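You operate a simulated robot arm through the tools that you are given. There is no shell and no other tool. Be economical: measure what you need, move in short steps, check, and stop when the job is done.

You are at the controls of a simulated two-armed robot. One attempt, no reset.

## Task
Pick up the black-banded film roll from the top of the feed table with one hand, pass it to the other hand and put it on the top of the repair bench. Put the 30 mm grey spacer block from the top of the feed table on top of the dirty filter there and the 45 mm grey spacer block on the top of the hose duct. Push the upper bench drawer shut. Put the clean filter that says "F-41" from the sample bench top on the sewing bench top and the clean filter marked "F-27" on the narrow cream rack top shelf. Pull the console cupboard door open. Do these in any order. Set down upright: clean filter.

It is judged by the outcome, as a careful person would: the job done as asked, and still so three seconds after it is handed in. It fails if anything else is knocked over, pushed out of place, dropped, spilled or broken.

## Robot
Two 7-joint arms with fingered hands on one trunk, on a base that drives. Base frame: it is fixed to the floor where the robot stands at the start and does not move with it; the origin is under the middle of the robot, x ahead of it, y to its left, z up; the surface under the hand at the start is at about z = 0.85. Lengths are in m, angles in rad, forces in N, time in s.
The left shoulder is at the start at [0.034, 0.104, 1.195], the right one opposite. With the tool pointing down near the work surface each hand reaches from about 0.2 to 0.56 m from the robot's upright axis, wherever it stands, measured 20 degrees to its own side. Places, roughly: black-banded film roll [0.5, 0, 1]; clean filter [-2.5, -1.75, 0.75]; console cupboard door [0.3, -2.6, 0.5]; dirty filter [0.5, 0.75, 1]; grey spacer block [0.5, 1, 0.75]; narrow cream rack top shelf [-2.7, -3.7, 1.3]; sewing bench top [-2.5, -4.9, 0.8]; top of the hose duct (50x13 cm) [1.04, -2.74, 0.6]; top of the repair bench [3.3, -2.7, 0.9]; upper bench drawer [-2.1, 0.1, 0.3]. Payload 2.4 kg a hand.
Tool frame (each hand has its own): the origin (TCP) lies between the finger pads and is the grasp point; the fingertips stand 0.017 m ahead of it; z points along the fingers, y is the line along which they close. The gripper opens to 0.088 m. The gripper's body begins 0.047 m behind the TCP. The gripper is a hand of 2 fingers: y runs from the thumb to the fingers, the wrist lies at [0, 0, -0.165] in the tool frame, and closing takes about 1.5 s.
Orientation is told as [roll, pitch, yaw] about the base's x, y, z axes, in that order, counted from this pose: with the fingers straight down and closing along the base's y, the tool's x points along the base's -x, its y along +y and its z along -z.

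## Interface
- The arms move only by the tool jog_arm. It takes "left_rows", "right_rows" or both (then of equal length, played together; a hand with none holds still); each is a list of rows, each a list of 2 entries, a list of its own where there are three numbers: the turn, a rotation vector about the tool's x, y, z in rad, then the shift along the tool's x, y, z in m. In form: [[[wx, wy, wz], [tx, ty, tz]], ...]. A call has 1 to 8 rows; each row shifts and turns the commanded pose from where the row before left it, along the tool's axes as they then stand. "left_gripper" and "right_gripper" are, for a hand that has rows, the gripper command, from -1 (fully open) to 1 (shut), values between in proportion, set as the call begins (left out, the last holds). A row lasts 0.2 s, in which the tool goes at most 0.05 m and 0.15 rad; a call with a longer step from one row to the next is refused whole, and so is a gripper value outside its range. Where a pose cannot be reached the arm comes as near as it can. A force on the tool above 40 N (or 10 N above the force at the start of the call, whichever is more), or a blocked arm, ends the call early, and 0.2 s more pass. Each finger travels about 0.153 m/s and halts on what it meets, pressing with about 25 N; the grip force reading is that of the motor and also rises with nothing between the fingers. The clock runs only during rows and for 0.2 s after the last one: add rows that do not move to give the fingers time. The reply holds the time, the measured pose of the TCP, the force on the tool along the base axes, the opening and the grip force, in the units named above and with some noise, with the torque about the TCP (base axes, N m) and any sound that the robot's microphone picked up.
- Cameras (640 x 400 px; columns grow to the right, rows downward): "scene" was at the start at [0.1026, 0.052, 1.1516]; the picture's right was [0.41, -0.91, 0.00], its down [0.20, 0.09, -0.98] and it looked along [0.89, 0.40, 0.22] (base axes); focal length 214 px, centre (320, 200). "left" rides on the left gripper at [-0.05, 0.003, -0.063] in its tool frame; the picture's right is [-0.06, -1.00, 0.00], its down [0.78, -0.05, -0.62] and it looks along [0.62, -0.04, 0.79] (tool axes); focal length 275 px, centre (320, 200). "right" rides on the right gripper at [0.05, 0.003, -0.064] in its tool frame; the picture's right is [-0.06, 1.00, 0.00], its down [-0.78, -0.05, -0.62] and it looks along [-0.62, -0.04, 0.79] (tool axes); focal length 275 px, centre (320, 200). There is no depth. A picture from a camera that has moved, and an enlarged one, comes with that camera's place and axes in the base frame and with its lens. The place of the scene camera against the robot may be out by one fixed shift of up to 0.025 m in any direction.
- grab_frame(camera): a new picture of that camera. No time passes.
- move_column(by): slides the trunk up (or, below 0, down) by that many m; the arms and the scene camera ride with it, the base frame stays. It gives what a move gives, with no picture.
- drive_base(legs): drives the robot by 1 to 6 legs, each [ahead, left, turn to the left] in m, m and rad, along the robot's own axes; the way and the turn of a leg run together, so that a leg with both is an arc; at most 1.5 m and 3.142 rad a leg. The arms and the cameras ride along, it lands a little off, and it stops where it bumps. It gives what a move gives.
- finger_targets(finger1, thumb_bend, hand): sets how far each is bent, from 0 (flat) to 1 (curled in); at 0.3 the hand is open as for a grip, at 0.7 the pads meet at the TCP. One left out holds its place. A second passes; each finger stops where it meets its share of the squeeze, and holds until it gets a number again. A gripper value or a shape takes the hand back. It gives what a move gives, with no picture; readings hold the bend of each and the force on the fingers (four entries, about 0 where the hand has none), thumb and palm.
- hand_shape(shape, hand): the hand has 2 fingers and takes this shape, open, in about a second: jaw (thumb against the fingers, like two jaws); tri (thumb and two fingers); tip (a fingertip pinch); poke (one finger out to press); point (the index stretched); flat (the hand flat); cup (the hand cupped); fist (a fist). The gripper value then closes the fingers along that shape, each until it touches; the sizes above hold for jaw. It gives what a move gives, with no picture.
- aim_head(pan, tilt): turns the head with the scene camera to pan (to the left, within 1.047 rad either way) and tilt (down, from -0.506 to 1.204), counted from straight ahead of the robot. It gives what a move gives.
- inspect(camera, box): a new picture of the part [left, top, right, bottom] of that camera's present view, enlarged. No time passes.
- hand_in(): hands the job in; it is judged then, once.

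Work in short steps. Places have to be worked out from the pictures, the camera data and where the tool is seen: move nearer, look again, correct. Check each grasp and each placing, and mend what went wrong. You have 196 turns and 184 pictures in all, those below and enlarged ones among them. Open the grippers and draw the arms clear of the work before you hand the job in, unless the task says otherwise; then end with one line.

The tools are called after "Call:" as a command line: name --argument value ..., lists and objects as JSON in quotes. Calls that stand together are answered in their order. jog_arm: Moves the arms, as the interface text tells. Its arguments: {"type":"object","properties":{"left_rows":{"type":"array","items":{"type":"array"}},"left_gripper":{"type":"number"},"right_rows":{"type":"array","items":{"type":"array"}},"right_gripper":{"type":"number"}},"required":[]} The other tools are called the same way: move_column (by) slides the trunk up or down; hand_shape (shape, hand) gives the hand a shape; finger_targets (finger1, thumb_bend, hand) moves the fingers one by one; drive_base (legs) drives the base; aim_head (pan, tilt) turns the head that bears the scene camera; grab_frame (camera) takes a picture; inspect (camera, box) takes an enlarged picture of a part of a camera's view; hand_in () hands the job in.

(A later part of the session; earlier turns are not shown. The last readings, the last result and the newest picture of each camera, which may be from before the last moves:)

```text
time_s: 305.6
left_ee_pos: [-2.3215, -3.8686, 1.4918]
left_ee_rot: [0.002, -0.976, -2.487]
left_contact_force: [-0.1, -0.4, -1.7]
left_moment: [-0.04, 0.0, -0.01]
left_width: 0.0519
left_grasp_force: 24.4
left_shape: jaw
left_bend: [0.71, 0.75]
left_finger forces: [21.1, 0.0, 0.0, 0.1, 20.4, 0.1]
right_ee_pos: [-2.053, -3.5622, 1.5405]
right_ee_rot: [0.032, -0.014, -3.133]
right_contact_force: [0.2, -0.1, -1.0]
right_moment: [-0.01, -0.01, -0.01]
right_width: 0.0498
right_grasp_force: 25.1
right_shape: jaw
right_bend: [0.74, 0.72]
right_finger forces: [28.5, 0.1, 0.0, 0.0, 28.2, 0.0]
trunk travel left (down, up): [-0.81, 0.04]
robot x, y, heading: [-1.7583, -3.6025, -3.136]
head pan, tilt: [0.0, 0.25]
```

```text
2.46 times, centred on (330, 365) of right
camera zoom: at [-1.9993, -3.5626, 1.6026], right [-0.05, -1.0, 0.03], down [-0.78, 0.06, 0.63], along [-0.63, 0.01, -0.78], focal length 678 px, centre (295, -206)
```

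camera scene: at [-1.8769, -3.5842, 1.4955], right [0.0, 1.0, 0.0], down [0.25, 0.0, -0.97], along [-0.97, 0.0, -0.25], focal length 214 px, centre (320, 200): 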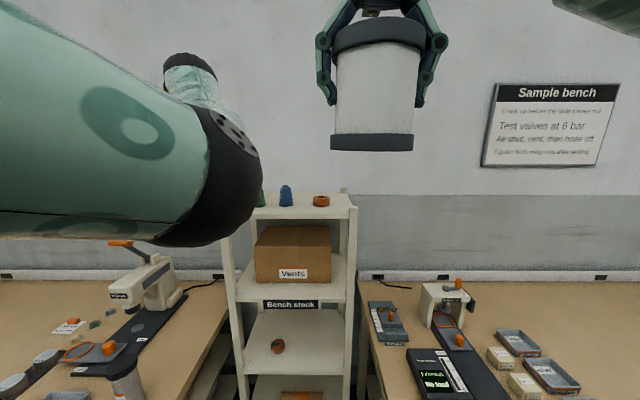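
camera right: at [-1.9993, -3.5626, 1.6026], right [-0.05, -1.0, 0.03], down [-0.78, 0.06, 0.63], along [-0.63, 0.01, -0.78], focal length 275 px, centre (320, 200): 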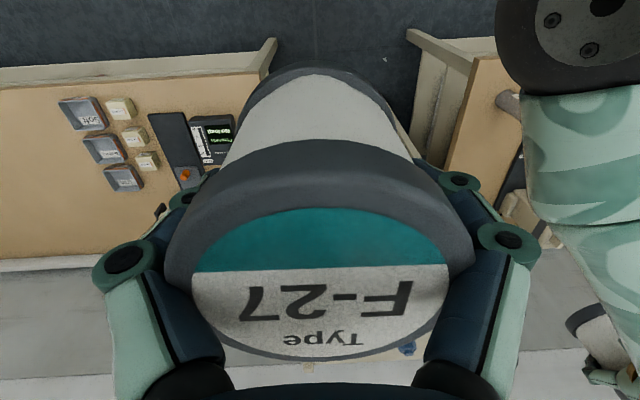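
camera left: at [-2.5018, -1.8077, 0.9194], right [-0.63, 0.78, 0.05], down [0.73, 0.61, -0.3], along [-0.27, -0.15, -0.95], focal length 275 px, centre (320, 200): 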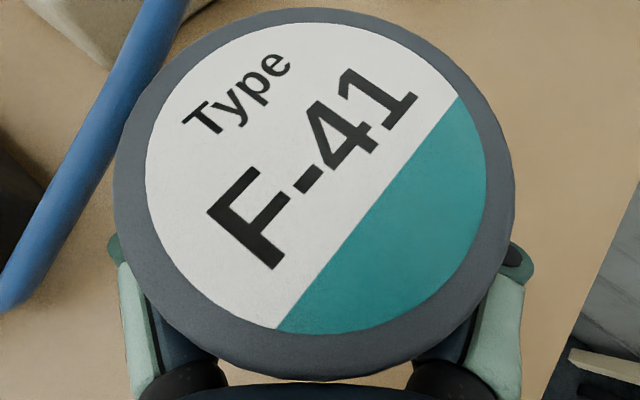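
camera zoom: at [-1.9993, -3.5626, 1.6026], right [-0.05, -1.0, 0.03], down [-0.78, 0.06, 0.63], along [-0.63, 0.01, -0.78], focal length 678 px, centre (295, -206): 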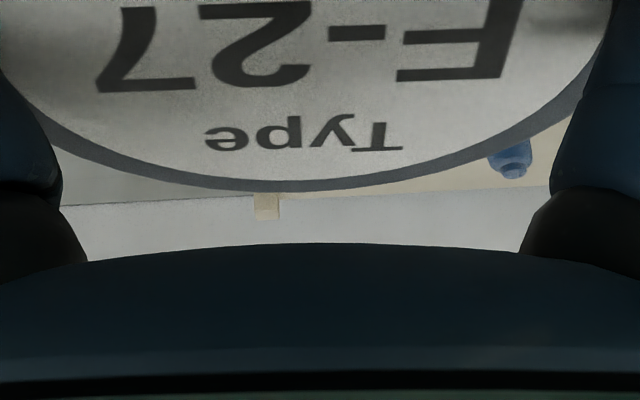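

Shelf ≈ 1.28, items in a row at x ≈ −2.64; a free strip lies in front. First I free the left hand: go to the sewing bench with F-41.

Call:
drive_base --legs '[[-0.1, 0.75, 0]]'

Call:
aim_head --pan 0.3 --tilt 0.5

Call:
grab_frame --camera "scene"

Call:
grab_frame --camera "left"

```text
time_s: 309.7
left_ee_pos: [-2.2188, -4.6157, 1.4919]
left_ee_rot: [0.001, -0.976, -2.492]
left_contact_force: [0.8, -0.7, -2.2]
left_moment: [-0.04, 0.03, 0.02]
left_width: 0.0523
left_grasp_force: 24.9
left_shape: jaw
left_bend: [0.71, 0.75]
left_finger forces: [21.1, 0.0, 0.0, 0.1, 20.5, 0.0]
right_ee_pos: [-1.9504, -4.3092, 1.5384]
right_ee_rot: [0.029, -0.013, -3.137]
right_contact_force: [0.3, -0.4, -0.8]
right_moment: [0.01, -0.02, 0.0]
right_width: 0.0501
right_grasp_force: 24.7
right_shape: jaw
right_bend: [0.74, 0.72]
right_finger forces: [28.4, 0.0, 0.0, 0.1, 28.3, 0.1]
trunk travel left (down, up): [-0.81, 0.04]
robot x, y, heading: [-1.6559, -4.3514, 3.143]
head pan, tilt: [0.0, 0.25]
```

```text
time_s: 310.5
left_ee_pos: [-2.2189, -4.6131, 1.4908]
left_ee_rot: [0.0, -0.976, -2.491]
left_contact_force: [0.1, -0.8, -1.4]
left_moment: [-0.02, -0.01, 0.0]
left_width: 0.0522
left_grasp_force: 25.1
left_shape: jaw
left_bend: [0.71, 0.75]
left_finger forces: [21.1, 0.0, 0.0, 0.0, 20.5, 0.0]
right_ee_pos: [-1.9501, -4.3089, 1.5392]
right_ee_rot: [0.032, -0.01, -3.135]
right_contact_force: [-0.2, 0.0, -1.9]
right_moment: [0.02, -0.01, -0.02]
right_width: 0.0501
right_grasp_force: 25.0
right_shape: jaw
right_bend: [0.74, 0.72]
right_finger forces: [28.4, 0.1, 0.1, 0.0, 28.3, 0.1]
trunk travel left (down, up): [-0.81, 0.04]
robot x, y, heading: [-1.6558, -4.3516, 3.141]
head pan, tilt: [0.3, 0.499]
```

```text
63 pictures are left
camera scene: at [-1.7688, -4.3584, 1.4723], right [-0.29, 0.96, 0.0], down [0.46, 0.14, -0.88], along [-0.84, -0.26, -0.48], focal length 214 px, centre (320, 200)
```

scene: 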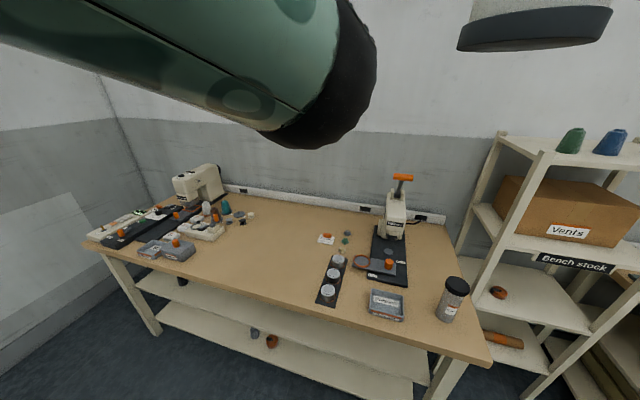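

```text
62 pictures are left
camera left: at [-2.1987, -4.602, 1.5696], right [-0.63, 0.77, 0.05], down [0.73, 0.62, -0.3], along [-0.26, -0.15, -0.95], focal length 275 px, centre (320, 200)
```

left: 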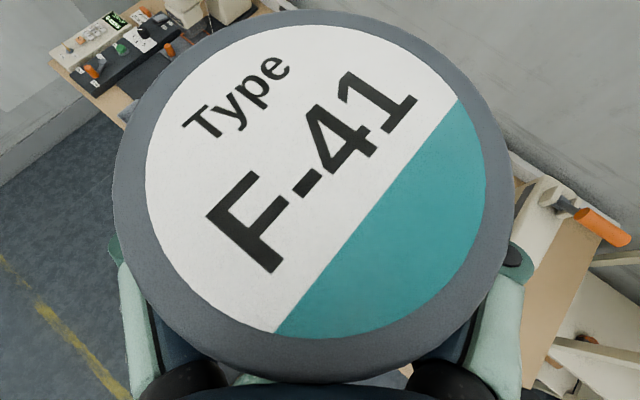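

The middle of the sewing bench is free; target (−2.33, −4.78). I bring the left arm down to its grasp posture, position the base, and lower the trunk partway.

Call:
jog_arm --left_rows '[[[0, 0, 0], [0.027, 0, 0.0182]], [[0, 0, 0], [0.027, 0, 0.0182]], [[0, 0, 0], [0.027, 0, 0.0182]], [[0, 0, 0], [0.027, 0, 0.0182]]]'

Call:
drive_base --legs '[[0.1, 0.16, 0]]'

Call:
move_column --by -0.38

Call:
aim_head --pan 0.1 --tilt 0.45

Call:
grab_frame --camera "scene"

Call:
grab_frame --camera "left"

```text
time_s: 311.5
left_ee_pos: [-2.2193, -4.6297, 1.3677]
left_ee_rot: [0.012, -0.997, -2.48]
left_contact_force: [-0.6, 0.4, -0.5]
left_moment: [0.01, 0.04, -0.01]
left_width: 0.0522
left_grasp_force: 25.5
left_shape: jaw
left_bend: [0.71, 0.75]
left_finger forces: [21.2, 0.0, 0.0, 0.0, 20.5, 0.1]
right_ee_pos: [-1.9495, -4.3089, 1.5392]
right_ee_rot: [0.031, -0.012, -3.134]
right_contact_force: [-0.2, -0.3, -1.0]
right_moment: [0.01, 0.02, -0.01]
right_width: 0.0498
right_grasp_force: 25.5
right_shape: jaw
right_bend: [0.74, 0.72]
right_finger forces: [28.4, 0.0, 0.0, 0.1, 28.3, 0.1]
trunk travel left (down, up): [-0.81, 0.04]
robot x, y, heading: [-1.655, -4.3513, 3.144]
head pan, tilt: [0.3, 0.499]
```

```text
time_s: 313.1
left_ee_pos: [-2.3195, -4.7826, 1.3648]
left_ee_rot: [0.009, -0.987, -2.484]
left_contact_force: [0.7, 0.4, -0.8]
left_moment: [0.01, 0.0, 0.0]
left_width: 0.0521
left_grasp_force: 25.0
left_shape: jaw
left_bend: [0.71, 0.75]
left_finger forces: [21.1, 0.1, 0.0, 0.0, 20.5, 0.0]
right_ee_pos: [-2.0505, -4.4691, 1.5392]
right_ee_rot: [0.029, -0.011, -3.136]
right_contact_force: [0.1, 0.5, -1.6]
right_moment: [-0.03, 0.0, 0.02]
right_width: 0.0499
right_grasp_force: 24.8
right_shape: jaw
right_bend: [0.74, 0.72]
right_finger forces: [28.4, 0.0, 0.0, 0.0, 28.2, 0.0]
trunk travel left (down, up): [-0.81, 0.04]
robot x, y, heading: [-1.7534, -4.5069, 3.142]
head pan, tilt: [0.3, 0.499]
```

```text
time_s: 316.7
left_ee_pos: [-2.3196, -4.7886, 0.9874]
left_ee_rot: [0.014, -0.994, -2.484]
left_contact_force: [-0.3, -0.3, -1.6]
left_moment: [0.03, 0.02, -0.04]
left_width: 0.052
left_grasp_force: 24.8
left_shape: jaw
left_bend: [0.71, 0.75]
left_finger forces: [21.2, 0.0, 0.1, 0.0, 20.5, 0.0]
right_ee_pos: [-2.0498, -4.4681, 1.1593]
right_ee_rot: [0.033, -0.011, -3.139]
right_contact_force: [0.3, 0.0, -2.4]
right_moment: [0.0, 0.0, -0.02]
right_width: 0.05
right_grasp_force: 25.0
right_shape: jaw
right_bend: [0.74, 0.72]
right_finger forces: [28.3, 0.0, 0.0, 0.1, 28.1, 0.1]
trunk travel left (down, up): [-0.43, 0.42]
robot x, y, heading: [-1.7512, -4.5095, 3.143]
head pan, tilt: [0.3, 0.499]
```

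```text
time_s: 317.5
left_ee_pos: [-2.3192, -4.7864, 0.9875]
left_ee_rot: [0.009, -0.992, -2.481]
left_contact_force: [-0.5, -0.2, -1.3]
left_moment: [0.03, 0.03, 0.0]
left_width: 0.0519
left_grasp_force: 24.3
left_shape: jaw
left_bend: [0.71, 0.75]
left_finger forces: [21.0, 0.1, 0.0, 0.0, 20.5, 0.1]
right_ee_pos: [-2.0488, -4.4687, 1.1587]
right_ee_rot: [0.031, -0.012, -3.138]
right_contact_force: [0.1, -1.6, -1.2]
right_moment: [-0.01, 0.0, -0.01]
right_width: 0.05
right_grasp_force: 24.7
right_shape: jaw
right_bend: [0.74, 0.72]
right_finger forces: [28.3, 0.0, 0.1, 0.1, 28.2, 0.1]
trunk travel left (down, up): [-0.43, 0.42]
robot x, y, heading: [-1.7552, -4.5093, 3.141]
head pan, tilt: [0.099, 0.45]
```

```text
61 pictures are left
camera scene: at [-1.8656, -4.5185, 1.0743], right [-0.32, 0.95, 0.0], down [0.6, 0.2, -0.77], along [-0.73, -0.24, -0.64], focal length 214 px, centre (320, 200)
```

scene: 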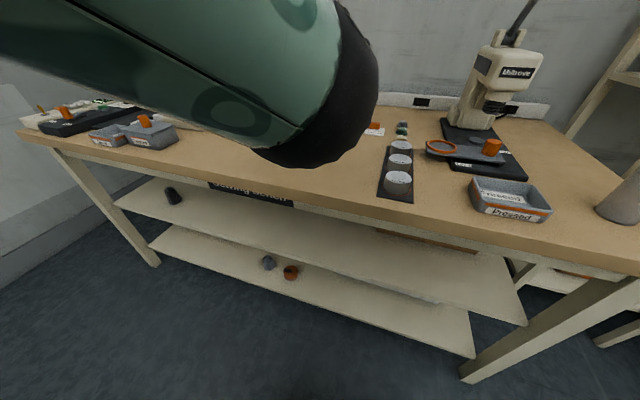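

```text
60 pictures are left
camera left: at [-2.2987, -4.7723, 1.0659], right [-0.64, 0.76, 0.05], down [0.71, 0.62, -0.32], along [-0.27, -0.17, -0.95], focal length 275 px, centre (320, 200)
```

left: 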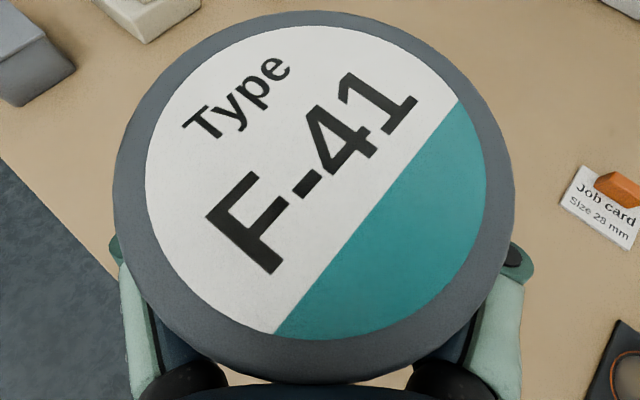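

F-41 hangs over a clear area, level. I turn the head away from the arm, lower the trunk 0.1, then jog down to contact.

Call:
aim_head --pan -0.6 --tilt 0.5

Call:
move_column --by -0.1

Call:
jog_arm --left_rows '[[[0, 0, 0], [0.0083, 0, 0.0056]], [[0, 0, 0], [0.0083, 0, 0.0056]], [[0, 0, 0], [0.0041, 0, 0.0028]], [[0, 0, 0], [0.0041, 0, 0.0028]], [[0, 0, 0], [0.0041, 0, 0.0028]], [[0, 0, 0], [0, 0, 0]]]'

```text
time_s: 318.5
left_ee_pos: [-2.3213, -4.784, 0.988]
left_ee_rot: [0.009, -0.991, -2.486]
left_contact_force: [-0.2, 0.0, -1.4]
left_moment: [-0.01, 0.03, 0.0]
left_width: 0.0521
left_grasp_force: 25.0
left_shape: jaw
left_bend: [0.71, 0.75]
left_finger forces: [21.0, 0.0, 0.1, 0.0, 20.5, 0.0]
right_ee_pos: [-2.0496, -4.4678, 1.1595]
right_ee_rot: [0.033, -0.013, -3.136]
right_contact_force: [0.0, 0.2, -2.3]
right_moment: [-0.02, -0.02, -0.02]
right_width: 0.05
right_grasp_force: 24.9
right_shape: jaw
right_bend: [0.74, 0.72]
right_finger forces: [28.3, 0.1, 0.0, 0.0, 28.2, 0.0]
trunk travel left (down, up): [-0.43, 0.42]
robot x, y, heading: [-1.7567, -4.5134, 3.139]
head pan, tilt: [-0.6, 0.499]
```

```text
time_s: 319.9
left_ee_pos: [-2.3197, -4.7828, 0.8854]
left_ee_rot: [0.009, -0.988, -2.485]
left_contact_force: [0.2, -0.4, -1.0]
left_moment: [-0.02, 0.0, 0.01]
left_width: 0.0521
left_grasp_force: 25.2
left_shape: jaw
left_bend: [0.71, 0.75]
left_finger forces: [21.2, 0.0, 0.1, 0.0, 20.5, 0.1]
right_ee_pos: [-2.0499, -4.4679, 1.0602]
right_ee_rot: [0.032, -0.011, -3.138]
right_contact_force: [-0.3, 0.4, -1.2]
right_moment: [-0.04, 0.02, -0.03]
right_width: 0.0497
right_grasp_force: 24.8
right_shape: jaw
right_bend: [0.74, 0.72]
right_finger forces: [28.3, 0.0, 0.0, 0.0, 28.1, 0.1]
trunk travel left (down, up): [-0.33, 0.52]
robot x, y, heading: [-1.7495, -4.5071, 3.143]
head pan, tilt: [-0.6, 0.499]
```

```text
time_s: 321.3
left_ee_pos: [-2.3199, -4.7859, 0.8536]
left_ee_rot: [0.008, -0.993, -2.483]
left_contact_force: [-0.8, -0.2, -1.2]
left_moment: [0.01, 0.02, 0.03]
left_width: 0.0524
left_grasp_force: 25.0
left_shape: jaw
left_bend: [0.71, 0.75]
left_finger forces: [21.1, 0.1, 0.1, 0.0, 20.5, 0.0]
right_ee_pos: [-2.0492, -4.4674, 1.0593]
right_ee_rot: [0.033, -0.011, -3.137]
right_contact_force: [-0.6, -0.3, -2.0]
right_moment: [-0.03, -0.02, 0.01]
right_width: 0.05
right_grasp_force: 25.2
right_shape: jaw
right_bend: [0.74, 0.72]
right_finger forces: [28.2, 0.1, 0.0, 0.0, 28.0, 0.0]
trunk travel left (down, up): [-0.33, 0.52]
robot x, y, heading: [-1.7531, -4.5087, 3.137]
head pan, tilt: [-0.6, 0.499]
```

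Not yet touching (z 0.854). Continue down in 4 mm steps.

Call:
jog_arm --left_rows '[[[0, 0, 0], [0.0033, 0, 0.0022]], [[0, 0, 0], [0.0033, 0, 0.0022]], [[0, 0, 0], [0.0025, 0, 0.0017]], [[0, 0, 0], [0.0025, 0, 0.0017]], [[0, 0, 0], [0, 0, 0]]]'

Call:
grab_frame --camera "left"

```text
time_s: 322.5
left_ee_pos: [-2.3213, -4.7859, 0.8414]
left_ee_rot: [0.008, -0.995, -2.481]
left_contact_force: [-1.4, -1.1, 4.6]
left_moment: [-0.06, -0.01, 0.02]
left_width: 0.0522
left_grasp_force: 25.2
left_shape: jaw
left_bend: [0.72, 0.75]
left_finger forces: [21.7, 0.0, 0.0, 0.0, 20.8, 0.1]
right_ee_pos: [-2.0484, -4.4689, 1.0592]
right_ee_rot: [0.031, -0.013, -3.137]
right_contact_force: [-0.3, 0.1, -1.6]
right_moment: [0.03, -0.01, 0.02]
right_width: 0.05
right_grasp_force: 24.8
right_shape: jaw
right_bend: [0.74, 0.72]
right_finger forces: [28.3, 0.1, 0.0, 0.0, 28.1, 0.1]
trunk travel left (down, up): [-0.33, 0.52]
robot x, y, heading: [-1.7557, -4.5073, 3.14]
head pan, tilt: [-0.6, 0.499]
```

```text
59 pictures are left
camera left: at [-2.2993, -4.7723, 0.9181], right [-0.64, 0.76, 0.05], down [0.71, 0.62, -0.32], along [-0.27, -0.17, -0.95], focal length 275 px, centre (320, 200)
```

left: 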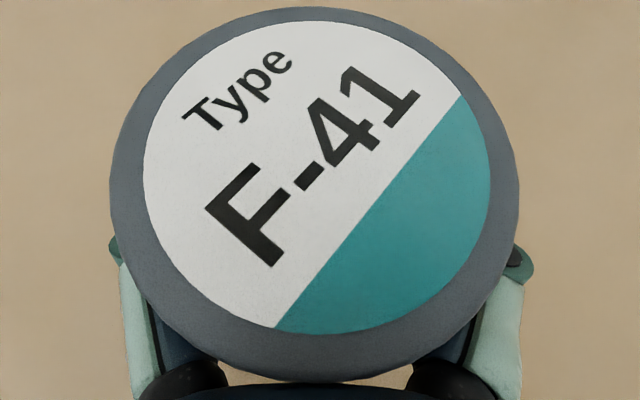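

Contact. Open and retreat along the approach line.

Call:
jog_arm --left_rows '[[[0, 0, 0], [0, 0, 0]], [[0, 0, 0], [0, 0, 0]], [[0, 0, 0], [0, 0, 0]], [[0, 0, 0], [0, 0, 0]], [[0, 0, 0], [0.0055, 0, -0.0084]], [[0, 0, 0], [0.011, 0, -0.0168]], [[0, 0, 0], [0.0164, 0, -0.0252]], [[0, 0, 0], [0.0164, 0, -0.0252]]]' --left_gripper -1

Call:
grab_frame --camera "left"

```text
time_s: 324.5
left_ee_pos: [-2.2709, -4.7418, 0.8871]
left_ee_rot: [-0.089, -1.08, -2.384]
left_contact_force: [0.3, -1.5, -0.1]
left_moment: [-0.02, -0.01, 0.03]
left_width: 0.088
left_grasp_force: 0.3
left_shape: jaw
left_bend: [0.3, 0.3]
left_finger forces: [0.0, 0.0, 0.1, 0.0, 0.1, 0.1]
right_ee_pos: [-2.0497, -4.4688, 1.0594]
right_ee_rot: [0.031, -0.012, -3.139]
right_contact_force: [0.1, 0.1, -1.8]
right_moment: [0.0, 0.0, 0.0]
right_width: 0.0496
right_grasp_force: 25.5
right_shape: jaw
right_bend: [0.74, 0.72]
right_finger forces: [28.1, 0.1, 0.0, 0.1, 28.1, 0.1]
trunk travel left (down, up): [-0.33, 0.52]
robot x, y, heading: [-1.7512, -4.5123, 3.14]
head pan, tilt: [-0.6, 0.499]
stopped in row 8 (left hand): the arm was blocked; the commanded pose is now the measured one
```

```text
58 pictures are left
camera left: at [-2.2435, -4.7266, 0.9609], right [-0.65, 0.75, 0.1], down [0.67, 0.63, -0.4], along [-0.36, -0.19, -0.91], focal length 275 px, centre (320, 200)
```

left: 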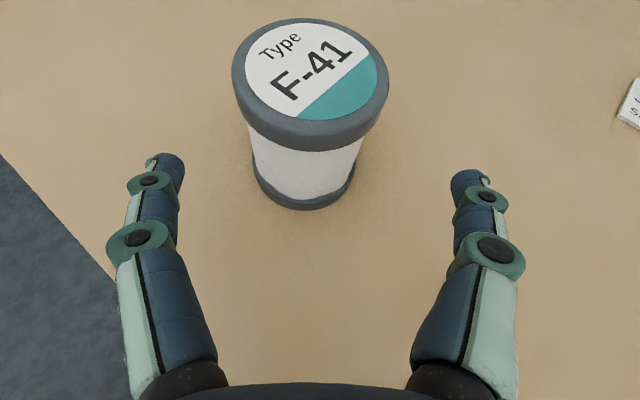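

F-41 stands upright on the sewing bench; the hand is clear. Raise the trunk 0.12 then back out and view it.

Call:
move_column --by 0.15

Call:
drive_base --legs '[[-0.3, 0, 0]]'

Call:
grab_frame --camera "left"

```text
time_s: 326.2
left_ee_pos: [-2.2708, -4.7488, 1.0352]
left_ee_rot: [-0.069, -1.084, -2.393]
left_contact_force: [-0.5, 0.2, -0.2]
left_moment: [0.01, -0.01, 0.01]
left_width: 0.0877
left_grasp_force: 0.0
left_shape: jaw
left_bend: [0.3, 0.3]
left_finger forces: [0.1, 0.1, 0.0, 0.0, 0.0, 0.1]
right_ee_pos: [-2.0494, -4.468, 1.2084]
right_ee_rot: [0.031, -0.011, -3.137]
right_contact_force: [-0.2, -0.3, -1.8]
right_moment: [-0.01, 0.02, 0.0]
right_width: 0.0498
right_grasp_force: 25.1
right_shape: jaw
right_bend: [0.74, 0.72]
right_finger forces: [28.1, 0.1, 0.0, 0.0, 28.0, 0.0]
trunk travel left (down, up): [-0.48, 0.37]
robot x, y, heading: [-1.7502, -4.5065, 3.134]
head pan, tilt: [-0.6, 0.499]
```

```text
time_s: 328.3
left_ee_pos: [-1.9712, -4.7463, 1.0387]
left_ee_rot: [-0.08, -1.088, -2.386]
left_contact_force: [0.0, 0.1, 0.7]
left_moment: [0.01, 0.03, 0.02]
left_width: 0.0882
left_grasp_force: 0.0
left_shape: jaw
left_bend: [0.3, 0.3]
left_finger forces: [0.0, 0.0, 0.0, 0.0, 0.0, 0.1]
right_ee_pos: [-1.7483, -4.4681, 1.2101]
right_ee_rot: [0.03, -0.012, -3.139]
right_contact_force: [-0.2, -0.1, -1.6]
right_moment: [0.0, 0.0, 0.02]
right_width: 0.0498
right_grasp_force: 25.1
right_shape: jaw
right_bend: [0.74, 0.72]
right_finger forces: [28.2, 0.1, 0.0, 0.1, 28.0, 0.0]
trunk travel left (down, up): [-0.48, 0.37]
robot x, y, heading: [-1.4574, -4.5115, 3.141]
head pan, tilt: [-0.6, 0.499]
```

```text
57 pictures are left
camera left: at [-1.9425, -4.7303, 1.1127], right [-0.65, 0.75, 0.09], down [0.67, 0.63, -0.41], along [-0.36, -0.2, -0.91], focal length 275 px, centre (320, 200)
```

left: 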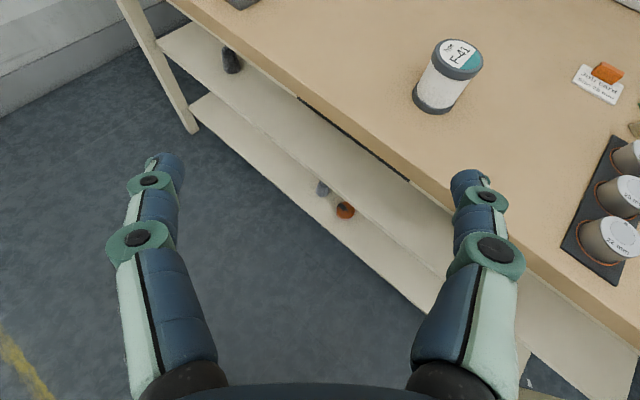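

F-41 is well placed. Now retract the left arm, raise the trunk and go back to the rack with F-27, stopping at x ≈ −1.75 to look.

Call:
jog_arm --left_rows '[[[0, 0, 0], [-0.0042, 0.0274, -0.0351]], [[0, 0, 0], [-0.0042, 0.0274, -0.0351]], [[0, 0, 0], [-0.0042, 0.0274, -0.0351]], [[0, 0, 0], [-0.0042, 0.0274, -0.0351]], [[0, 0, 0], [-0.0042, 0.0274, -0.0351]]]'

Call:
move_column --by 0.255

Call:
drive_base --legs '[[0, -0.82, 0], [0.3, 0, 0]]'

Call:
aim_head --pan 0.0 --tilt 0.6

Call:
grab_frame --camera "scene"

```text
time_s: 328.9
left_ee_pos: [-1.9179, -4.7636, 1.161]
left_ee_rot: [-0.449, -1.222, -2.025]
left_contact_force: [0.1, -0.2, 0.2]
left_moment: [-0.01, 0.03, 0.02]
left_width: 0.088
left_grasp_force: 0.1
left_shape: jaw
left_bend: [0.3, 0.3]
left_finger forces: [0.0, 0.1, 0.0, 0.0, 0.0, 0.0]
right_ee_pos: [-1.7488, -4.4685, 1.2091]
right_ee_rot: [0.029, -0.011, -3.135]
right_contact_force: [-0.3, 0.5, -1.7]
right_moment: [0.04, 0.03, 0.01]
right_width: 0.0499
right_grasp_force: 25.0
right_shape: jaw
right_bend: [0.74, 0.72]
right_finger forces: [28.1, 0.0, 0.0, 0.0, 28.0, 0.0]
trunk travel left (down, up): [-0.48, 0.37]
robot x, y, heading: [-1.4569, -4.5109, 3.142]
head pan, tilt: [-0.6, 0.499]
stopped in row 3 (left hand): the arm was blocked; the commanded pose is now the measured one
```

```text
time_s: 331.5
left_ee_pos: [-1.9182, -4.7684, 1.4186]
left_ee_rot: [-0.445, -1.232, -2.026]
left_contact_force: [-1.1, -0.1, 0.1]
left_moment: [0.0, -0.04, -0.03]
left_width: 0.0882
left_grasp_force: 0.1
left_shape: jaw
left_bend: [0.3, 0.3]
left_finger forces: [0.1, 0.0, 0.0, 0.0, 0.1, 0.0]
right_ee_pos: [-1.7486, -4.4685, 1.4646]
right_ee_rot: [0.032, -0.012, -3.136]
right_contact_force: [-0.3, 0.8, -1.7]
right_moment: [0.01, 0.03, -0.06]
right_width: 0.0502
right_grasp_force: 24.8
right_shape: jaw
right_bend: [0.74, 0.72]
right_finger forces: [28.0, 0.1, 0.0, 0.1, 27.9, 0.0]
trunk travel left (down, up): [-0.735, 0.115]
robot x, y, heading: [-1.457, -4.5097, 3.139]
head pan, tilt: [-0.6, 0.499]
```

```text
time_s: 337.5
left_ee_pos: [-2.2157, -3.9607, 1.4188]
left_ee_rot: [-0.443, -1.234, -2.02]
left_contact_force: [-0.3, 0.3, -0.3]
left_moment: [-0.01, -0.02, -0.01]
left_width: 0.0879
left_grasp_force: 0.0
left_shape: jaw
left_bend: [0.3, 0.3]
left_finger forces: [0.1, 0.0, 0.0, 0.0, 0.0, 0.0]
right_ee_pos: [-2.0481, -3.6619, 1.4645]
right_ee_rot: [0.032, -0.009, -3.131]
right_contact_force: [-0.6, -0.2, -1.1]
right_moment: [0.03, -0.03, 0.01]
right_width: 0.0498
right_grasp_force: 24.7
right_shape: jaw
right_bend: [0.74, 0.72]
right_finger forces: [28.2, 0.0, 0.1, 0.0, 27.8, 0.0]
trunk travel left (down, up): [-0.735, 0.115]
robot x, y, heading: [-1.7493, -3.7008, -3.134]
head pan, tilt: [-0.6, 0.499]
```

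```text
time_s: 338.5
left_ee_pos: [-2.2147, -3.9626, 1.4215]
left_ee_rot: [-0.454, -1.239, -2.008]
left_contact_force: [0.4, -0.5, -1.0]
left_moment: [-0.02, 0.04, -0.02]
left_width: 0.0879
left_grasp_force: 0.0
left_shape: jaw
left_bend: [0.3, 0.3]
left_finger forces: [0.1, 0.0, 0.0, 0.0, 0.0, 0.1]
right_ee_pos: [-2.0474, -3.6617, 1.4639]
right_ee_rot: [0.031, -0.013, -3.13]
right_contact_force: [0.0, -0.3, -1.7]
right_moment: [0.01, -0.01, -0.02]
right_width: 0.0498
right_grasp_force: 25.5
right_shape: jaw
right_bend: [0.74, 0.72]
right_finger forces: [28.2, 0.0, 0.0, 0.0, 28.0, 0.0]
trunk travel left (down, up): [-0.735, 0.115]
robot x, y, heading: [-1.7527, -3.7049, -3.137]
head pan, tilt: [0.0, 0.6]
```

```text
56 pictures are left
camera scene: at [-1.8351, -3.7136, 1.3496], right [-0.48, 0.88, 0.0], down [0.78, 0.43, -0.45], along [-0.4, -0.22, -0.89], focal length 214 px, centre (320, 200)
```

scene: 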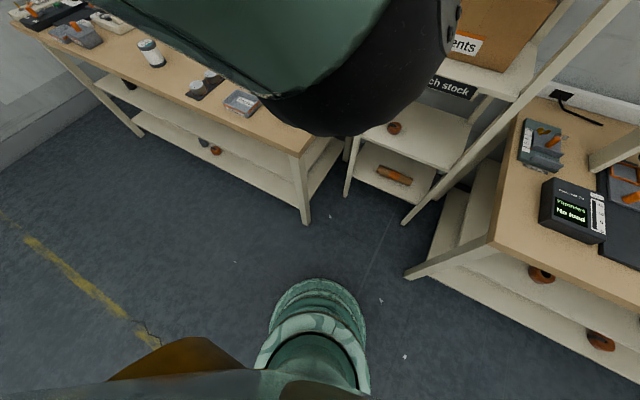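

The gap between the bench legs at floor level is ~0.69 m wide, centred y ≈ −3.69 – enough. I drive in to x ≈ −2.08 with F-27 held above shelf level.

Call:
drive_base --legs '[[0.2, -0.01, 0]]'

Call:
drive_base --legs '[[0.12, 0, 0]]'

Call:
aim_head --pan -0.35 --tilt 0.3

Call:
grab_frame --camera "scene"

```text
time_s: 340.1
left_ee_pos: [-2.4157, -3.9553, 1.421]
left_ee_rot: [-0.45, -1.24, -2.011]
left_contact_force: [-0.8, -0.4, 0.8]
left_moment: [0.02, 0.03, 0.02]
left_width: 0.0879
left_grasp_force: 0.0
left_shape: jaw
left_bend: [0.3, 0.3]
left_finger forces: [0.0, 0.0, 0.1, 0.1, 0.0, 0.1]
right_ee_pos: [-2.2484, -3.6509, 1.4642]
right_ee_rot: [0.032, -0.011, -3.133]
right_contact_force: [0.4, -0.4, -1.0]
right_moment: [0.04, -0.02, -0.02]
right_width: 0.0496
right_grasp_force: 24.6
right_shape: jaw
right_bend: [0.74, 0.72]
right_finger forces: [28.1, 0.0, 0.0, 0.0, 27.8, 0.0]
trunk travel left (down, up): [-0.735, 0.115]
robot x, y, heading: [-1.9507, -3.6902, -3.139]
head pan, tilt: [0.0, 0.6]
```

```text
time_s: 341.4
left_ee_pos: [-2.5368, -3.9552, 1.4227]
left_ee_rot: [-0.455, -1.241, -2.006]
left_contact_force: [0.9, 0.3, 0.1]
left_moment: [-0.01, 0.02, -0.01]
left_width: 0.0879
left_grasp_force: 0.2
left_shape: jaw
left_bend: [0.3, 0.3]
left_finger forces: [0.1, 0.0, 0.1, 0.0, 0.0, 0.0]
right_ee_pos: [-2.3693, -3.6523, 1.4641]
right_ee_rot: [0.03, -0.012, -3.131]
right_contact_force: [0.1, -0.3, -1.0]
right_moment: [0.02, 0.0, -0.01]
right_width: 0.0496
right_grasp_force: 25.3
right_shape: jaw
right_bend: [0.74, 0.72]
right_finger forces: [28.0, 0.0, 0.0, 0.0, 28.0, 0.0]
trunk travel left (down, up): [-0.735, 0.115]
robot x, y, heading: [-2.0711, -3.6912, -3.138]
head pan, tilt: [0.0, 0.6]
```

```text
time_s: 342.2
left_ee_pos: [-2.5369, -3.955, 1.423]
left_ee_rot: [-0.461, -1.245, -1.999]
left_contact_force: [0.1, -0.3, -0.6]
left_moment: [-0.01, 0.01, 0.02]
left_width: 0.088
left_grasp_force: 0.1
left_shape: jaw
left_bend: [0.3, 0.3]
left_finger forces: [0.0, 0.0, 0.0, 0.0, 0.0, 0.0]
right_ee_pos: [-2.3678, -3.6519, 1.4643]
right_ee_rot: [0.032, -0.012, -3.13]
right_contact_force: [0.4, -0.4, -1.4]
right_moment: [0.0, -0.01, 0.0]
right_width: 0.0497
right_grasp_force: 25.2
right_shape: jaw
right_bend: [0.74, 0.72]
right_finger forces: [28.1, 0.1, 0.1, 0.0, 27.9, 0.0]
trunk travel left (down, up): [-0.735, 0.115]
robot x, y, heading: [-2.0708, -3.692, -3.137]
head pan, tilt: [-0.351, 0.3]
```

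```text
55 pictures are left
camera scene: at [-2.1554, -3.7044, 1.3496], right [-0.47, 0.88, 0.0], down [0.78, 0.42, -0.45], along [-0.4, -0.22, -0.89], focal length 214 px, centre (320, 200)
```

scene: 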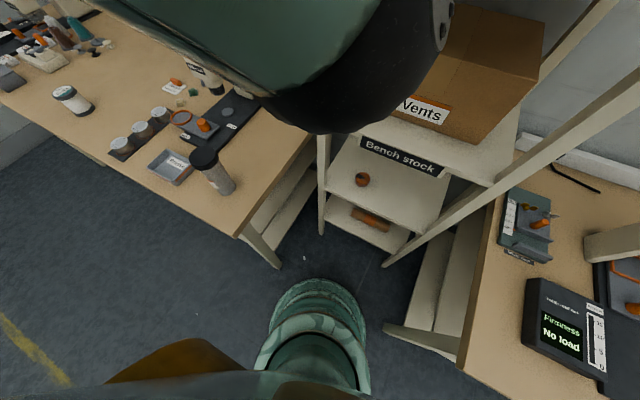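

The head is still pressed by the left arm. I move the left hand up/outward to free it while extending the right hand 0.1 forward.

Call:
jog_arm --left_rows '[[[0, 0, 0], [-0.0267, 0.0173, 0.01]], [[0, 0, 0], [-0.0267, 0.0173, 0.01]], [[0, 0, 0], [-0.0267, 0.0173, 0.01]], [[0, 0, 0], [0, 0, 0]]]' --right_rows '[[[0, 0, 0], [-0.035, 0, 0]], [[0, 0, 0], [-0.035, 0, 0]], [[0, 0, 0], [-0.03, 0, 0]], [[0, 0, 0], [0, 0, 0]]]'

Call:
aim_head --pan -0.5 --tilt 0.15

Call:
grab_frame --camera "scene"

```text
time_s: 343.2
left_ee_pos: [-2.5355, -4.0351, 1.4816]
left_ee_rot: [-0.455, -1.241, -2.007]
left_contact_force: [-0.3, 0.3, 0.2]
left_moment: [0.01, 0.03, 0.02]
left_width: 0.0879
left_grasp_force: 0.0
left_shape: jaw
left_bend: [0.3, 0.3]
left_finger forces: [0.0, 0.0, 0.0, 0.0, 0.1, 0.0]
right_ee_pos: [-2.4666, -3.6529, 1.4667]
right_ee_rot: [0.031, -0.013, -3.132]
right_contact_force: [-0.3, 0.1, -1.4]
right_moment: [0.03, 0.0, 0.0]
right_width: 0.0498
right_grasp_force: 25.3
right_shape: jaw
right_bend: [0.74, 0.72]
right_finger forces: [28.1, 0.0, 0.0, 0.0, 27.8, 0.1]
trunk travel left (down, up): [-0.735, 0.115]
robot x, y, heading: [-2.0686, -3.6935, -3.138]
head pan, tilt: [-0.351, 0.3]
```

```text
time_s: 343.9
left_ee_pos: [-2.5358, -4.0365, 1.4816]
left_ee_rot: [-0.457, -1.241, -2.003]
left_contact_force: [-1.2, -0.4, 0.1]
left_moment: [-0.01, 0.02, 0.02]
left_width: 0.0881
left_grasp_force: 0.1
left_shape: jaw
left_bend: [0.3, 0.3]
left_finger forces: [0.0, 0.0, 0.1, 0.1, 0.1, 0.1]
right_ee_pos: [-2.4675, -3.6532, 1.4671]
right_ee_rot: [0.032, -0.013, -3.131]
right_contact_force: [1.2, 1.0, -1.5]
right_moment: [0.0, -0.07, 0.0]
right_width: 0.0498
right_grasp_force: 25.0
right_shape: jaw
right_bend: [0.74, 0.72]
right_finger forces: [28.0, 0.1, 0.0, 0.0, 27.8, 0.0]
trunk travel left (down, up): [-0.735, 0.115]
robot x, y, heading: [-2.0681, -3.6928, -3.139]
head pan, tilt: [-0.499, 0.15]
```

```text
54 pictures are left
camera scene: at [-2.1815, -3.6306, 1.4296], right [0.47, 0.88, 0.0], down [0.13, -0.07, -0.99], along [-0.87, 0.47, -0.15], focal length 214 px, centre (320, 200)
```

scene: 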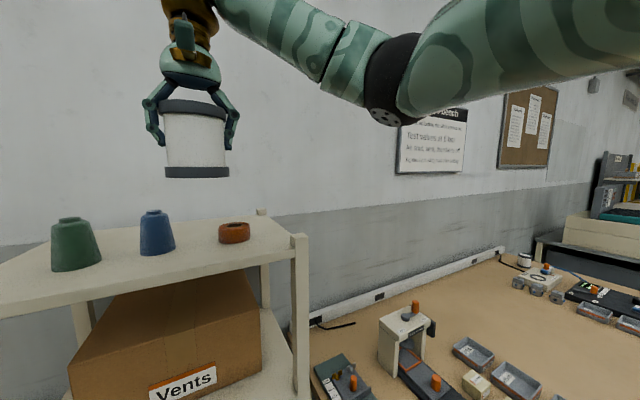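

Now a clear view. Zoom on the shelf to find the front edge and gap.

Call:
inspect --camera "scene" --box '[0, 90, 320, 320]'

```text
1.74 times, centred on (160, 205) of scene
camera zoom: at [-2.1815, -3.6306, 1.4296], right [0.47, 0.88, 0.0], down [0.13, -0.07, -0.99], along [-0.87, 0.47, -0.15], focal length 373 px, centre (598, 191)
```

zoom: 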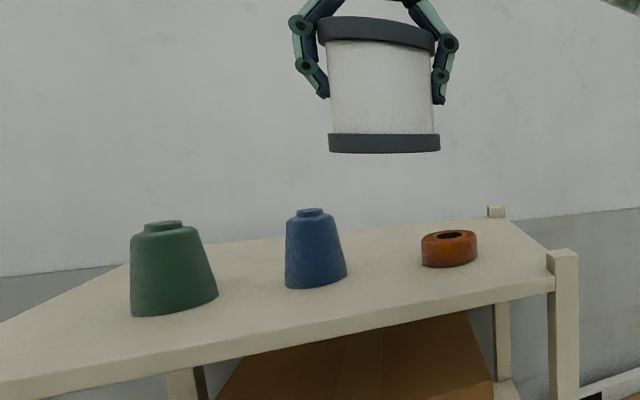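

Free place: just in front of the blue–orange gap, about (−2.60, −3.669). I drive 4.5 cm further in and extend the hand over it, still high.

Call:
drive_base --legs '[[0.045, 0, 0]]'

Call:
jog_arm --right_rows '[[[0, 0, 0], [-0.03, 0.008, 0]], [[0, 0, 0], [-0.03, 0.008, 0]], [[0, 0, 0], [-0.03, 0, 0]], [[0, 0, 0], [0, 0, 0.03]], [[0, 0, 0], [0, 0, 0]]]'

Call:
inspect --camera "scene" --box '[0, 90, 320, 320]'

```text
time_s: 344.8
left_ee_pos: [-2.5817, -4.0355, 1.4806]
left_ee_rot: [-0.452, -1.241, -2.009]
left_contact_force: [0.0, 0.1, -0.5]
left_moment: [0.01, 0.0, 0.01]
left_width: 0.088
left_grasp_force: 0.1
left_shape: jaw
left_bend: [0.3, 0.3]
left_finger forces: [0.0, 0.0, 0.0, 0.0, 0.0, 0.0]
right_ee_pos: [-2.5148, -3.6542, 1.4656]
right_ee_rot: [0.033, -0.01, -3.13]
right_contact_force: [0.8, 1.2, -1.1]
right_moment: [0.0, 0.0, 0.0]
right_width: 0.0497
right_grasp_force: 25.1
right_shape: jaw
right_bend: [0.74, 0.72]
right_finger forces: [28.1, 0.1, 0.0, 0.0, 27.8, 0.0]
trunk travel left (down, up): [-0.735, 0.115]
robot x, y, heading: [-2.1166, -3.6929, -3.139]
head pan, tilt: [-0.499, 0.15]
```

```text
time_s: 346.0
left_ee_pos: [-2.5801, -4.0348, 1.4822]
left_ee_rot: [-0.46, -1.24, -2.006]
left_contact_force: [1.4, -0.3, -0.7]
left_moment: [0.01, -0.01, 0.01]
left_width: 0.088
left_grasp_force: 0.1
left_shape: jaw
left_bend: [0.3, 0.3]
left_finger forces: [0.0, 0.0, 0.0, 0.0, 0.0, 0.1]
right_ee_pos: [-2.6015, -3.6716, 1.4376]
right_ee_rot: [0.029, -0.013, -3.133]
right_contact_force: [-0.5, -0.1, -1.5]
right_moment: [-0.02, -0.01, 0.01]
right_width: 0.0495
right_grasp_force: 24.3
right_shape: jaw
right_bend: [0.74, 0.72]
right_finger forces: [27.9, 0.0, 0.1, 0.1, 27.7, 0.0]
trunk travel left (down, up): [-0.735, 0.115]
robot x, y, heading: [-2.1177, -3.6931, -3.139]
head pan, tilt: [-0.499, 0.15]
```

```text
1.74 times, centred on (160, 205) of scene
camera zoom: at [-2.2259, -3.6311, 1.4297], right [0.48, 0.88, 0.0], down [0.13, -0.07, -0.99], along [-0.87, 0.47, -0.15], focal length 373 px, centre (598, 191)
```

zoom: 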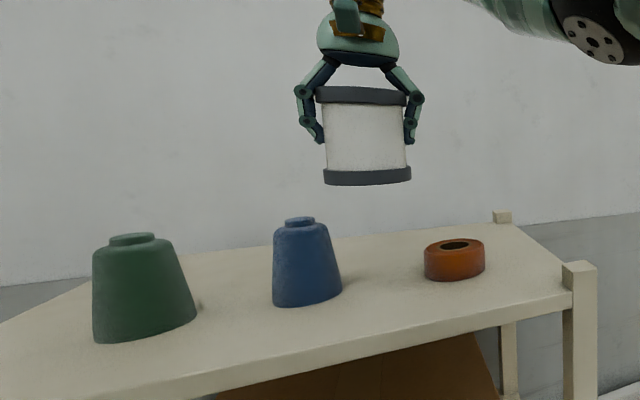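

The landing spot computes to ~3 cm inside the front edge and ~3 cm clear of the blue and orange items. Lower 0.08, then check.

Call:
jog_arm --right_rows '[[[0, 0, 0], [0, 0, 0.027]], [[0, 0, 0], [0, 0, 0.027]], [[0, 0, 0], [0, 0, 0.026]], [[0, 0, 0], [0, 0, 0]]]'

Call:
inspect --camera "scene" --box '[0, 90, 320, 320]'

```text
time_s: 347.0
left_ee_pos: [-2.5802, -4.0343, 1.4819]
left_ee_rot: [-0.457, -1.242, -2.003]
left_contact_force: [-0.6, 1.1, -0.8]
left_moment: [0.03, -0.03, 0.01]
left_width: 0.0882
left_grasp_force: 0.0
left_shape: jaw
left_bend: [0.3, 0.3]
left_finger forces: [0.0, 0.0, 0.0, 0.0, 0.1, 0.0]
right_ee_pos: [-2.6034, -3.6734, 1.3587]
right_ee_rot: [0.031, -0.012, -3.13]
right_contact_force: [0.3, 0.6, -1.3]
right_moment: [-0.02, -0.02, 0.01]
right_width: 0.0495
right_grasp_force: 25.0
right_shape: jaw
right_bend: [0.74, 0.72]
right_finger forces: [27.8, 0.0, 0.0, 0.0, 27.6, 0.0]
trunk travel left (down, up): [-0.735, 0.115]
robot x, y, heading: [-2.1168, -3.6905, -3.143]
head pan, tilt: [-0.499, 0.15]
```

```text
1.74 times, centred on (160, 205) of scene
camera zoom: at [-2.2261, -3.6306, 1.4296], right [0.48, 0.88, 0.0], down [0.13, -0.07, -0.99], along [-0.87, 0.47, -0.15], focal length 373 px, centre (598, 191)
```

zoom: 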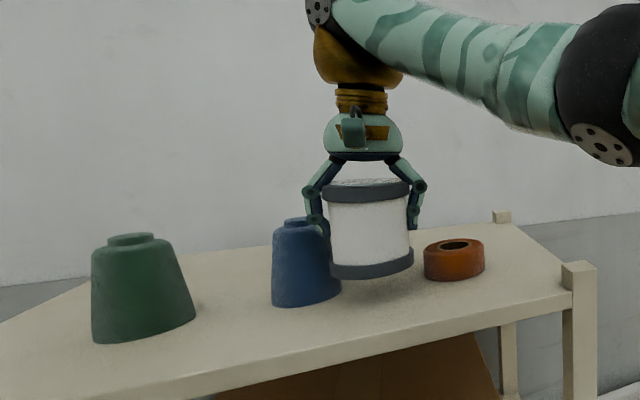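

Looks right, in front of the items. Continue down to contact.

Call:
jog_arm --right_rows '[[[0, 0, 0], [0, 0, 0.012]], [[0, 0, 0], [0, 0, 0.006]], [[0, 0, 0], [0, 0, 0.005]], [[0, 0, 0], [0, 0, 0.005]], [[0, 0, 0], [0, 0, 0]]]'

Call:
inspect --camera "scene" --box '[0, 90, 320, 320]'

```text
time_s: 348.2
left_ee_pos: [-2.5807, -4.036, 1.4812]
left_ee_rot: [-0.459, -1.243, -2.003]
left_contact_force: [-0.5, -0.3, 0.3]
left_moment: [-0.03, 0.02, -0.02]
left_width: 0.088
left_grasp_force: 0.1
left_shape: jaw
left_bend: [0.3, 0.3]
left_finger forces: [0.0, 0.0, 0.0, 0.0, 0.1, 0.0]
right_ee_pos: [-2.6023, -3.6751, 1.3299]
right_ee_rot: [0.031, -0.012, -3.131]
right_contact_force: [-0.2, 0.0, -1.4]
right_moment: [-0.01, 0.0, 0.0]
right_width: 0.0494
right_grasp_force: 25.1
right_shape: jaw
right_bend: [0.74, 0.72]
right_finger forces: [27.8, 0.0, 0.0, 0.0, 27.6, 0.0]
trunk travel left (down, up): [-0.735, 0.115]
robot x, y, heading: [-2.1189, -3.6915, -3.137]
head pan, tilt: [-0.499, 0.15]
```

```text
1.74 times, centred on (160, 205) of scene
camera zoom: at [-2.2262, -3.6306, 1.4296], right [0.48, 0.88, 0.0], down [0.13, -0.07, -0.99], along [-0.87, 0.47, -0.15], focal length 373 px, centre (598, 191)
```

zoom: 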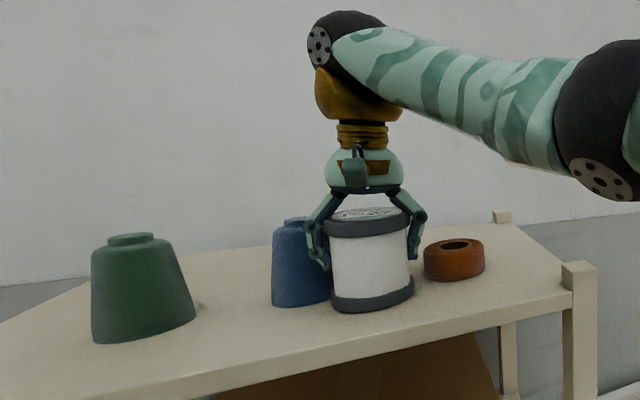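

Almost down; a few more millimetres.

Call:
jog_arm --right_rows '[[[0, 0, 0], [0, 0, 0.004]], [[0, 0, 0], [0, 0, 0.004]], [[0, 0, 0], [0, 0, 0.003]], [[0, 0, 0], [0, 0, 0]]]'

```text
time_s: 348.9
left_ee_pos: [-2.5779, -4.0356, 1.4822]
left_ee_rot: [-0.461, -1.242, -2.001]
left_contact_force: [0.2, 0.5, 0.1]
left_moment: [-0.03, -0.01, 0.01]
left_width: 0.088
left_grasp_force: 0.1
left_shape: jaw
left_bend: [0.3, 0.3]
left_finger forces: [0.0, 0.0, 0.1, 0.0, 0.0, 0.0]
right_ee_pos: [-2.6034, -3.6752, 1.3271]
right_ee_rot: [0.037, -0.029, -3.131]
right_contact_force: [1.0, 1.3, 15.9]
right_moment: [0.17, -0.12, -0.03]
right_width: 0.0491
right_grasp_force: 25.0
right_shape: jaw
right_bend: [0.75, 0.72]
right_finger forces: [33.0, 0.0, 0.0, 0.0, 34.4, 0.0]
trunk travel left (down, up): [-0.735, 0.115]
robot x, y, heading: [-2.1151, -3.6943, -3.138]
head pan, tilt: [-0.499, 0.15]
stopped in row 3 (right hand): the force on the tool passed its limit at 44 N (the readings are from after the stop); the commanded pose is now the measured one
```

Contact. Open and rise straight up.

Call:
jog_arm --right_rows '[[[0, 0, 0], [0, 0, -0.001]], [[0, 0, 0], [0, 0, 0]], [[0, 0, 0], [0, 0, 0]], [[0, 0, 0], [0, 0, 0]]]' --right_gripper -1

Call:
jog_arm --right_rows '[[[0, 0, 0], [0, 0, -0.02]], [[0, 0, 0], [0, 0, -0.03]], [[0, 0, 0], [0, 0, -0.04]], [[0, 0, 0], [0.02, 0, -0.03]]]'

Call:
inspect --camera "scene" --box '[0, 90, 320, 320]'

```text
time_s: 349.9
left_ee_pos: [-2.5792, -4.0347, 1.4823]
left_ee_rot: [-0.46, -1.243, -2.0]
left_contact_force: [-0.2, 0.5, -0.3]
left_moment: [0.05, 0.0, -0.02]
left_width: 0.088
left_grasp_force: 0.0
left_shape: jaw
left_bend: [0.3, 0.3]
left_finger forces: [0.1, 0.0, 0.0, 0.1, 0.0, 0.0]
right_ee_pos: [-2.6043, -3.6747, 1.3275]
right_ee_rot: [0.035, -0.024, -3.13]
right_contact_force: [-0.5, 3.6, 22.8]
right_moment: [0.11, -0.01, -0.02]
right_width: 0.0871
right_grasp_force: 0.1
right_shape: jaw
right_bend: [0.3, 0.3]
right_finger forces: [9.9, 0.0, 0.0, 0.0, 17.4, 0.0]
trunk travel left (down, up): [-0.735, 0.115]
robot x, y, heading: [-2.1135, -3.6905, -3.138]
head pan, tilt: [-0.499, 0.15]
```

```text
time_s: 350.9
left_ee_pos: [-2.5791, -4.0335, 1.4828]
left_ee_rot: [-0.46, -1.243, -2.004]
left_contact_force: [-0.1, 0.1, -0.2]
left_moment: [-0.01, 0.01, 0.02]
left_width: 0.0877
left_grasp_force: 0.0
left_shape: jaw
left_bend: [0.3, 0.3]
left_finger forces: [0.0, 0.1, 0.0, 0.0, 0.0, 0.0]
right_ee_pos: [-2.5812, -3.671, 1.4471]
right_ee_rot: [0.035, -0.021, -3.13]
right_contact_force: [0.3, -0.2, -0.2]
right_moment: [-0.02, -0.04, -0.01]
right_width: 0.0879
right_grasp_force: 0.0
right_shape: jaw
right_bend: [0.3, 0.3]
right_finger forces: [0.0, 0.0, 0.0, 0.0, 0.0, 0.0]
trunk travel left (down, up): [-0.735, 0.115]
robot x, y, heading: [-2.1198, -3.6899, -3.136]
head pan, tilt: [-0.499, 0.15]
```

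```text
1.74 times, centred on (160, 205) of scene
camera zoom: at [-2.2255, -3.6298, 1.4297], right [0.48, 0.88, 0.0], down [0.13, -0.07, -0.99], along [-0.87, 0.47, -0.15], focal length 373 px, centre (598, 191)
```

zoom: 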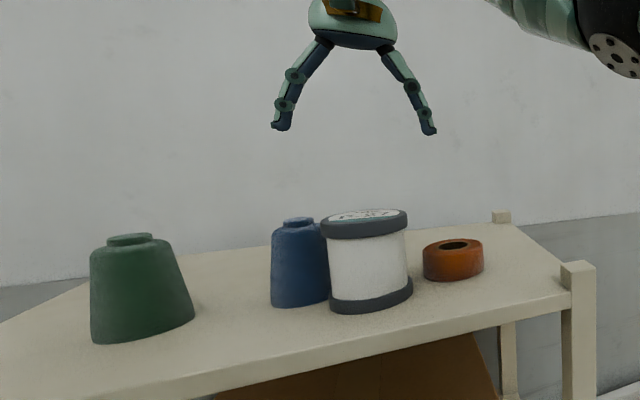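

F-27 stands upright on the top shelf. Back out and drive along to the drawer bench; stop near y ≈ −0.6 and look.

Call:
drive_base --legs '[[-0.62, 0, 0], [0, -1.5, 0], [0, -1.4, 0]]'

Call:
move_column --by -0.3

Call:
aim_head --pan -0.6 --tilt 0.5

Call:
grab_frame --camera "scene"

```text
time_s: 368.0
left_ee_pos: [-1.9658, -1.1397, 1.482]
left_ee_rot: [-0.457, -1.243, -2.014]
left_contact_force: [-0.6, 1.1, -0.3]
left_moment: [-0.01, 0.0, 0.03]
left_width: 0.0881
left_grasp_force: 0.0
left_shape: jaw
left_bend: [0.3, 0.3]
left_finger forces: [0.0, 0.0, 0.0, 0.1, 0.0, 0.0]
right_ee_pos: [-1.9647, -0.7743, 1.4459]
right_ee_rot: [0.033, -0.022, -3.142]
right_contact_force: [0.3, 0.0, 0.1]
right_moment: [0.03, -0.02, 0.0]
right_width: 0.0879
right_grasp_force: 0.0
right_shape: jaw
right_bend: [0.3, 0.3]
right_finger forces: [0.0, 0.0, 0.0, 0.1, 0.0, 0.0]
trunk travel left (down, up): [-0.735, 0.115]
robot x, y, heading: [-1.502, -0.799, 3.138]
head pan, tilt: [-0.499, 0.15]
```

```text
time_s: 371.0
left_ee_pos: [-1.9655, -1.1392, 1.1822]
left_ee_rot: [-0.459, -1.241, -2.015]
left_contact_force: [0.0, 0.0, -0.5]
left_moment: [-0.01, 0.0, 0.03]
left_width: 0.0876
left_grasp_force: 0.0
left_shape: jaw
left_bend: [0.3, 0.3]
left_finger forces: [0.0, 0.0, 0.1, 0.1, 0.0, 0.0]
right_ee_pos: [-1.963, -0.7744, 1.1466]
right_ee_rot: [0.036, -0.023, -3.142]
right_contact_force: [0.2, 0.1, 0.1]
right_moment: [0.01, -0.02, 0.02]
right_width: 0.0877
right_grasp_force: 0.1
right_shape: jaw
right_bend: [0.3, 0.3]
right_finger forces: [0.0, 0.0, 0.1, 0.0, 0.1, 0.0]
trunk travel left (down, up): [-0.435, 0.415]
robot x, y, heading: [-1.4957, -0.8003, 3.131]
head pan, tilt: [-0.499, 0.15]
```

```text
time_s: 371.8
left_ee_pos: [-1.9653, -1.1386, 1.1822]
left_ee_rot: [-0.457, -1.243, -2.014]
left_contact_force: [0.2, 0.1, 0.5]
left_moment: [0.0, 0.01, -0.03]
left_width: 0.088
left_grasp_force: 0.1
left_shape: jaw
left_bend: [0.3, 0.3]
left_finger forces: [0.0, 0.0, 0.0, 0.1, 0.1, 0.0]
right_ee_pos: [-1.9637, -0.7751, 1.1465]
right_ee_rot: [0.034, -0.024, -3.14]
right_contact_force: [-0.2, 0.3, -0.2]
right_moment: [-0.02, 0.0, -0.01]
right_width: 0.0878
right_grasp_force: 0.0
right_shape: jaw
right_bend: [0.3, 0.3]
right_finger forces: [0.1, 0.0, 0.0, 0.0, 0.0, 0.1]
trunk travel left (down, up): [-0.435, 0.415]
robot x, y, heading: [-1.494, -0.8034, 3.133]
head pan, tilt: [-0.6, 0.499]
```

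```text
48 pictures are left
camera scene: at [-1.6037, -0.731, 1.0963], right [0.57, 0.82, 0.0], down [0.39, -0.27, -0.88], along [-0.72, 0.5, -0.48], focal length 214 px, centre (320, 200)
```

scene: 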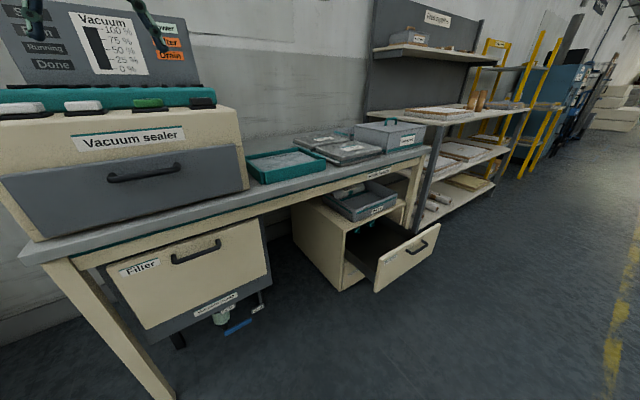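

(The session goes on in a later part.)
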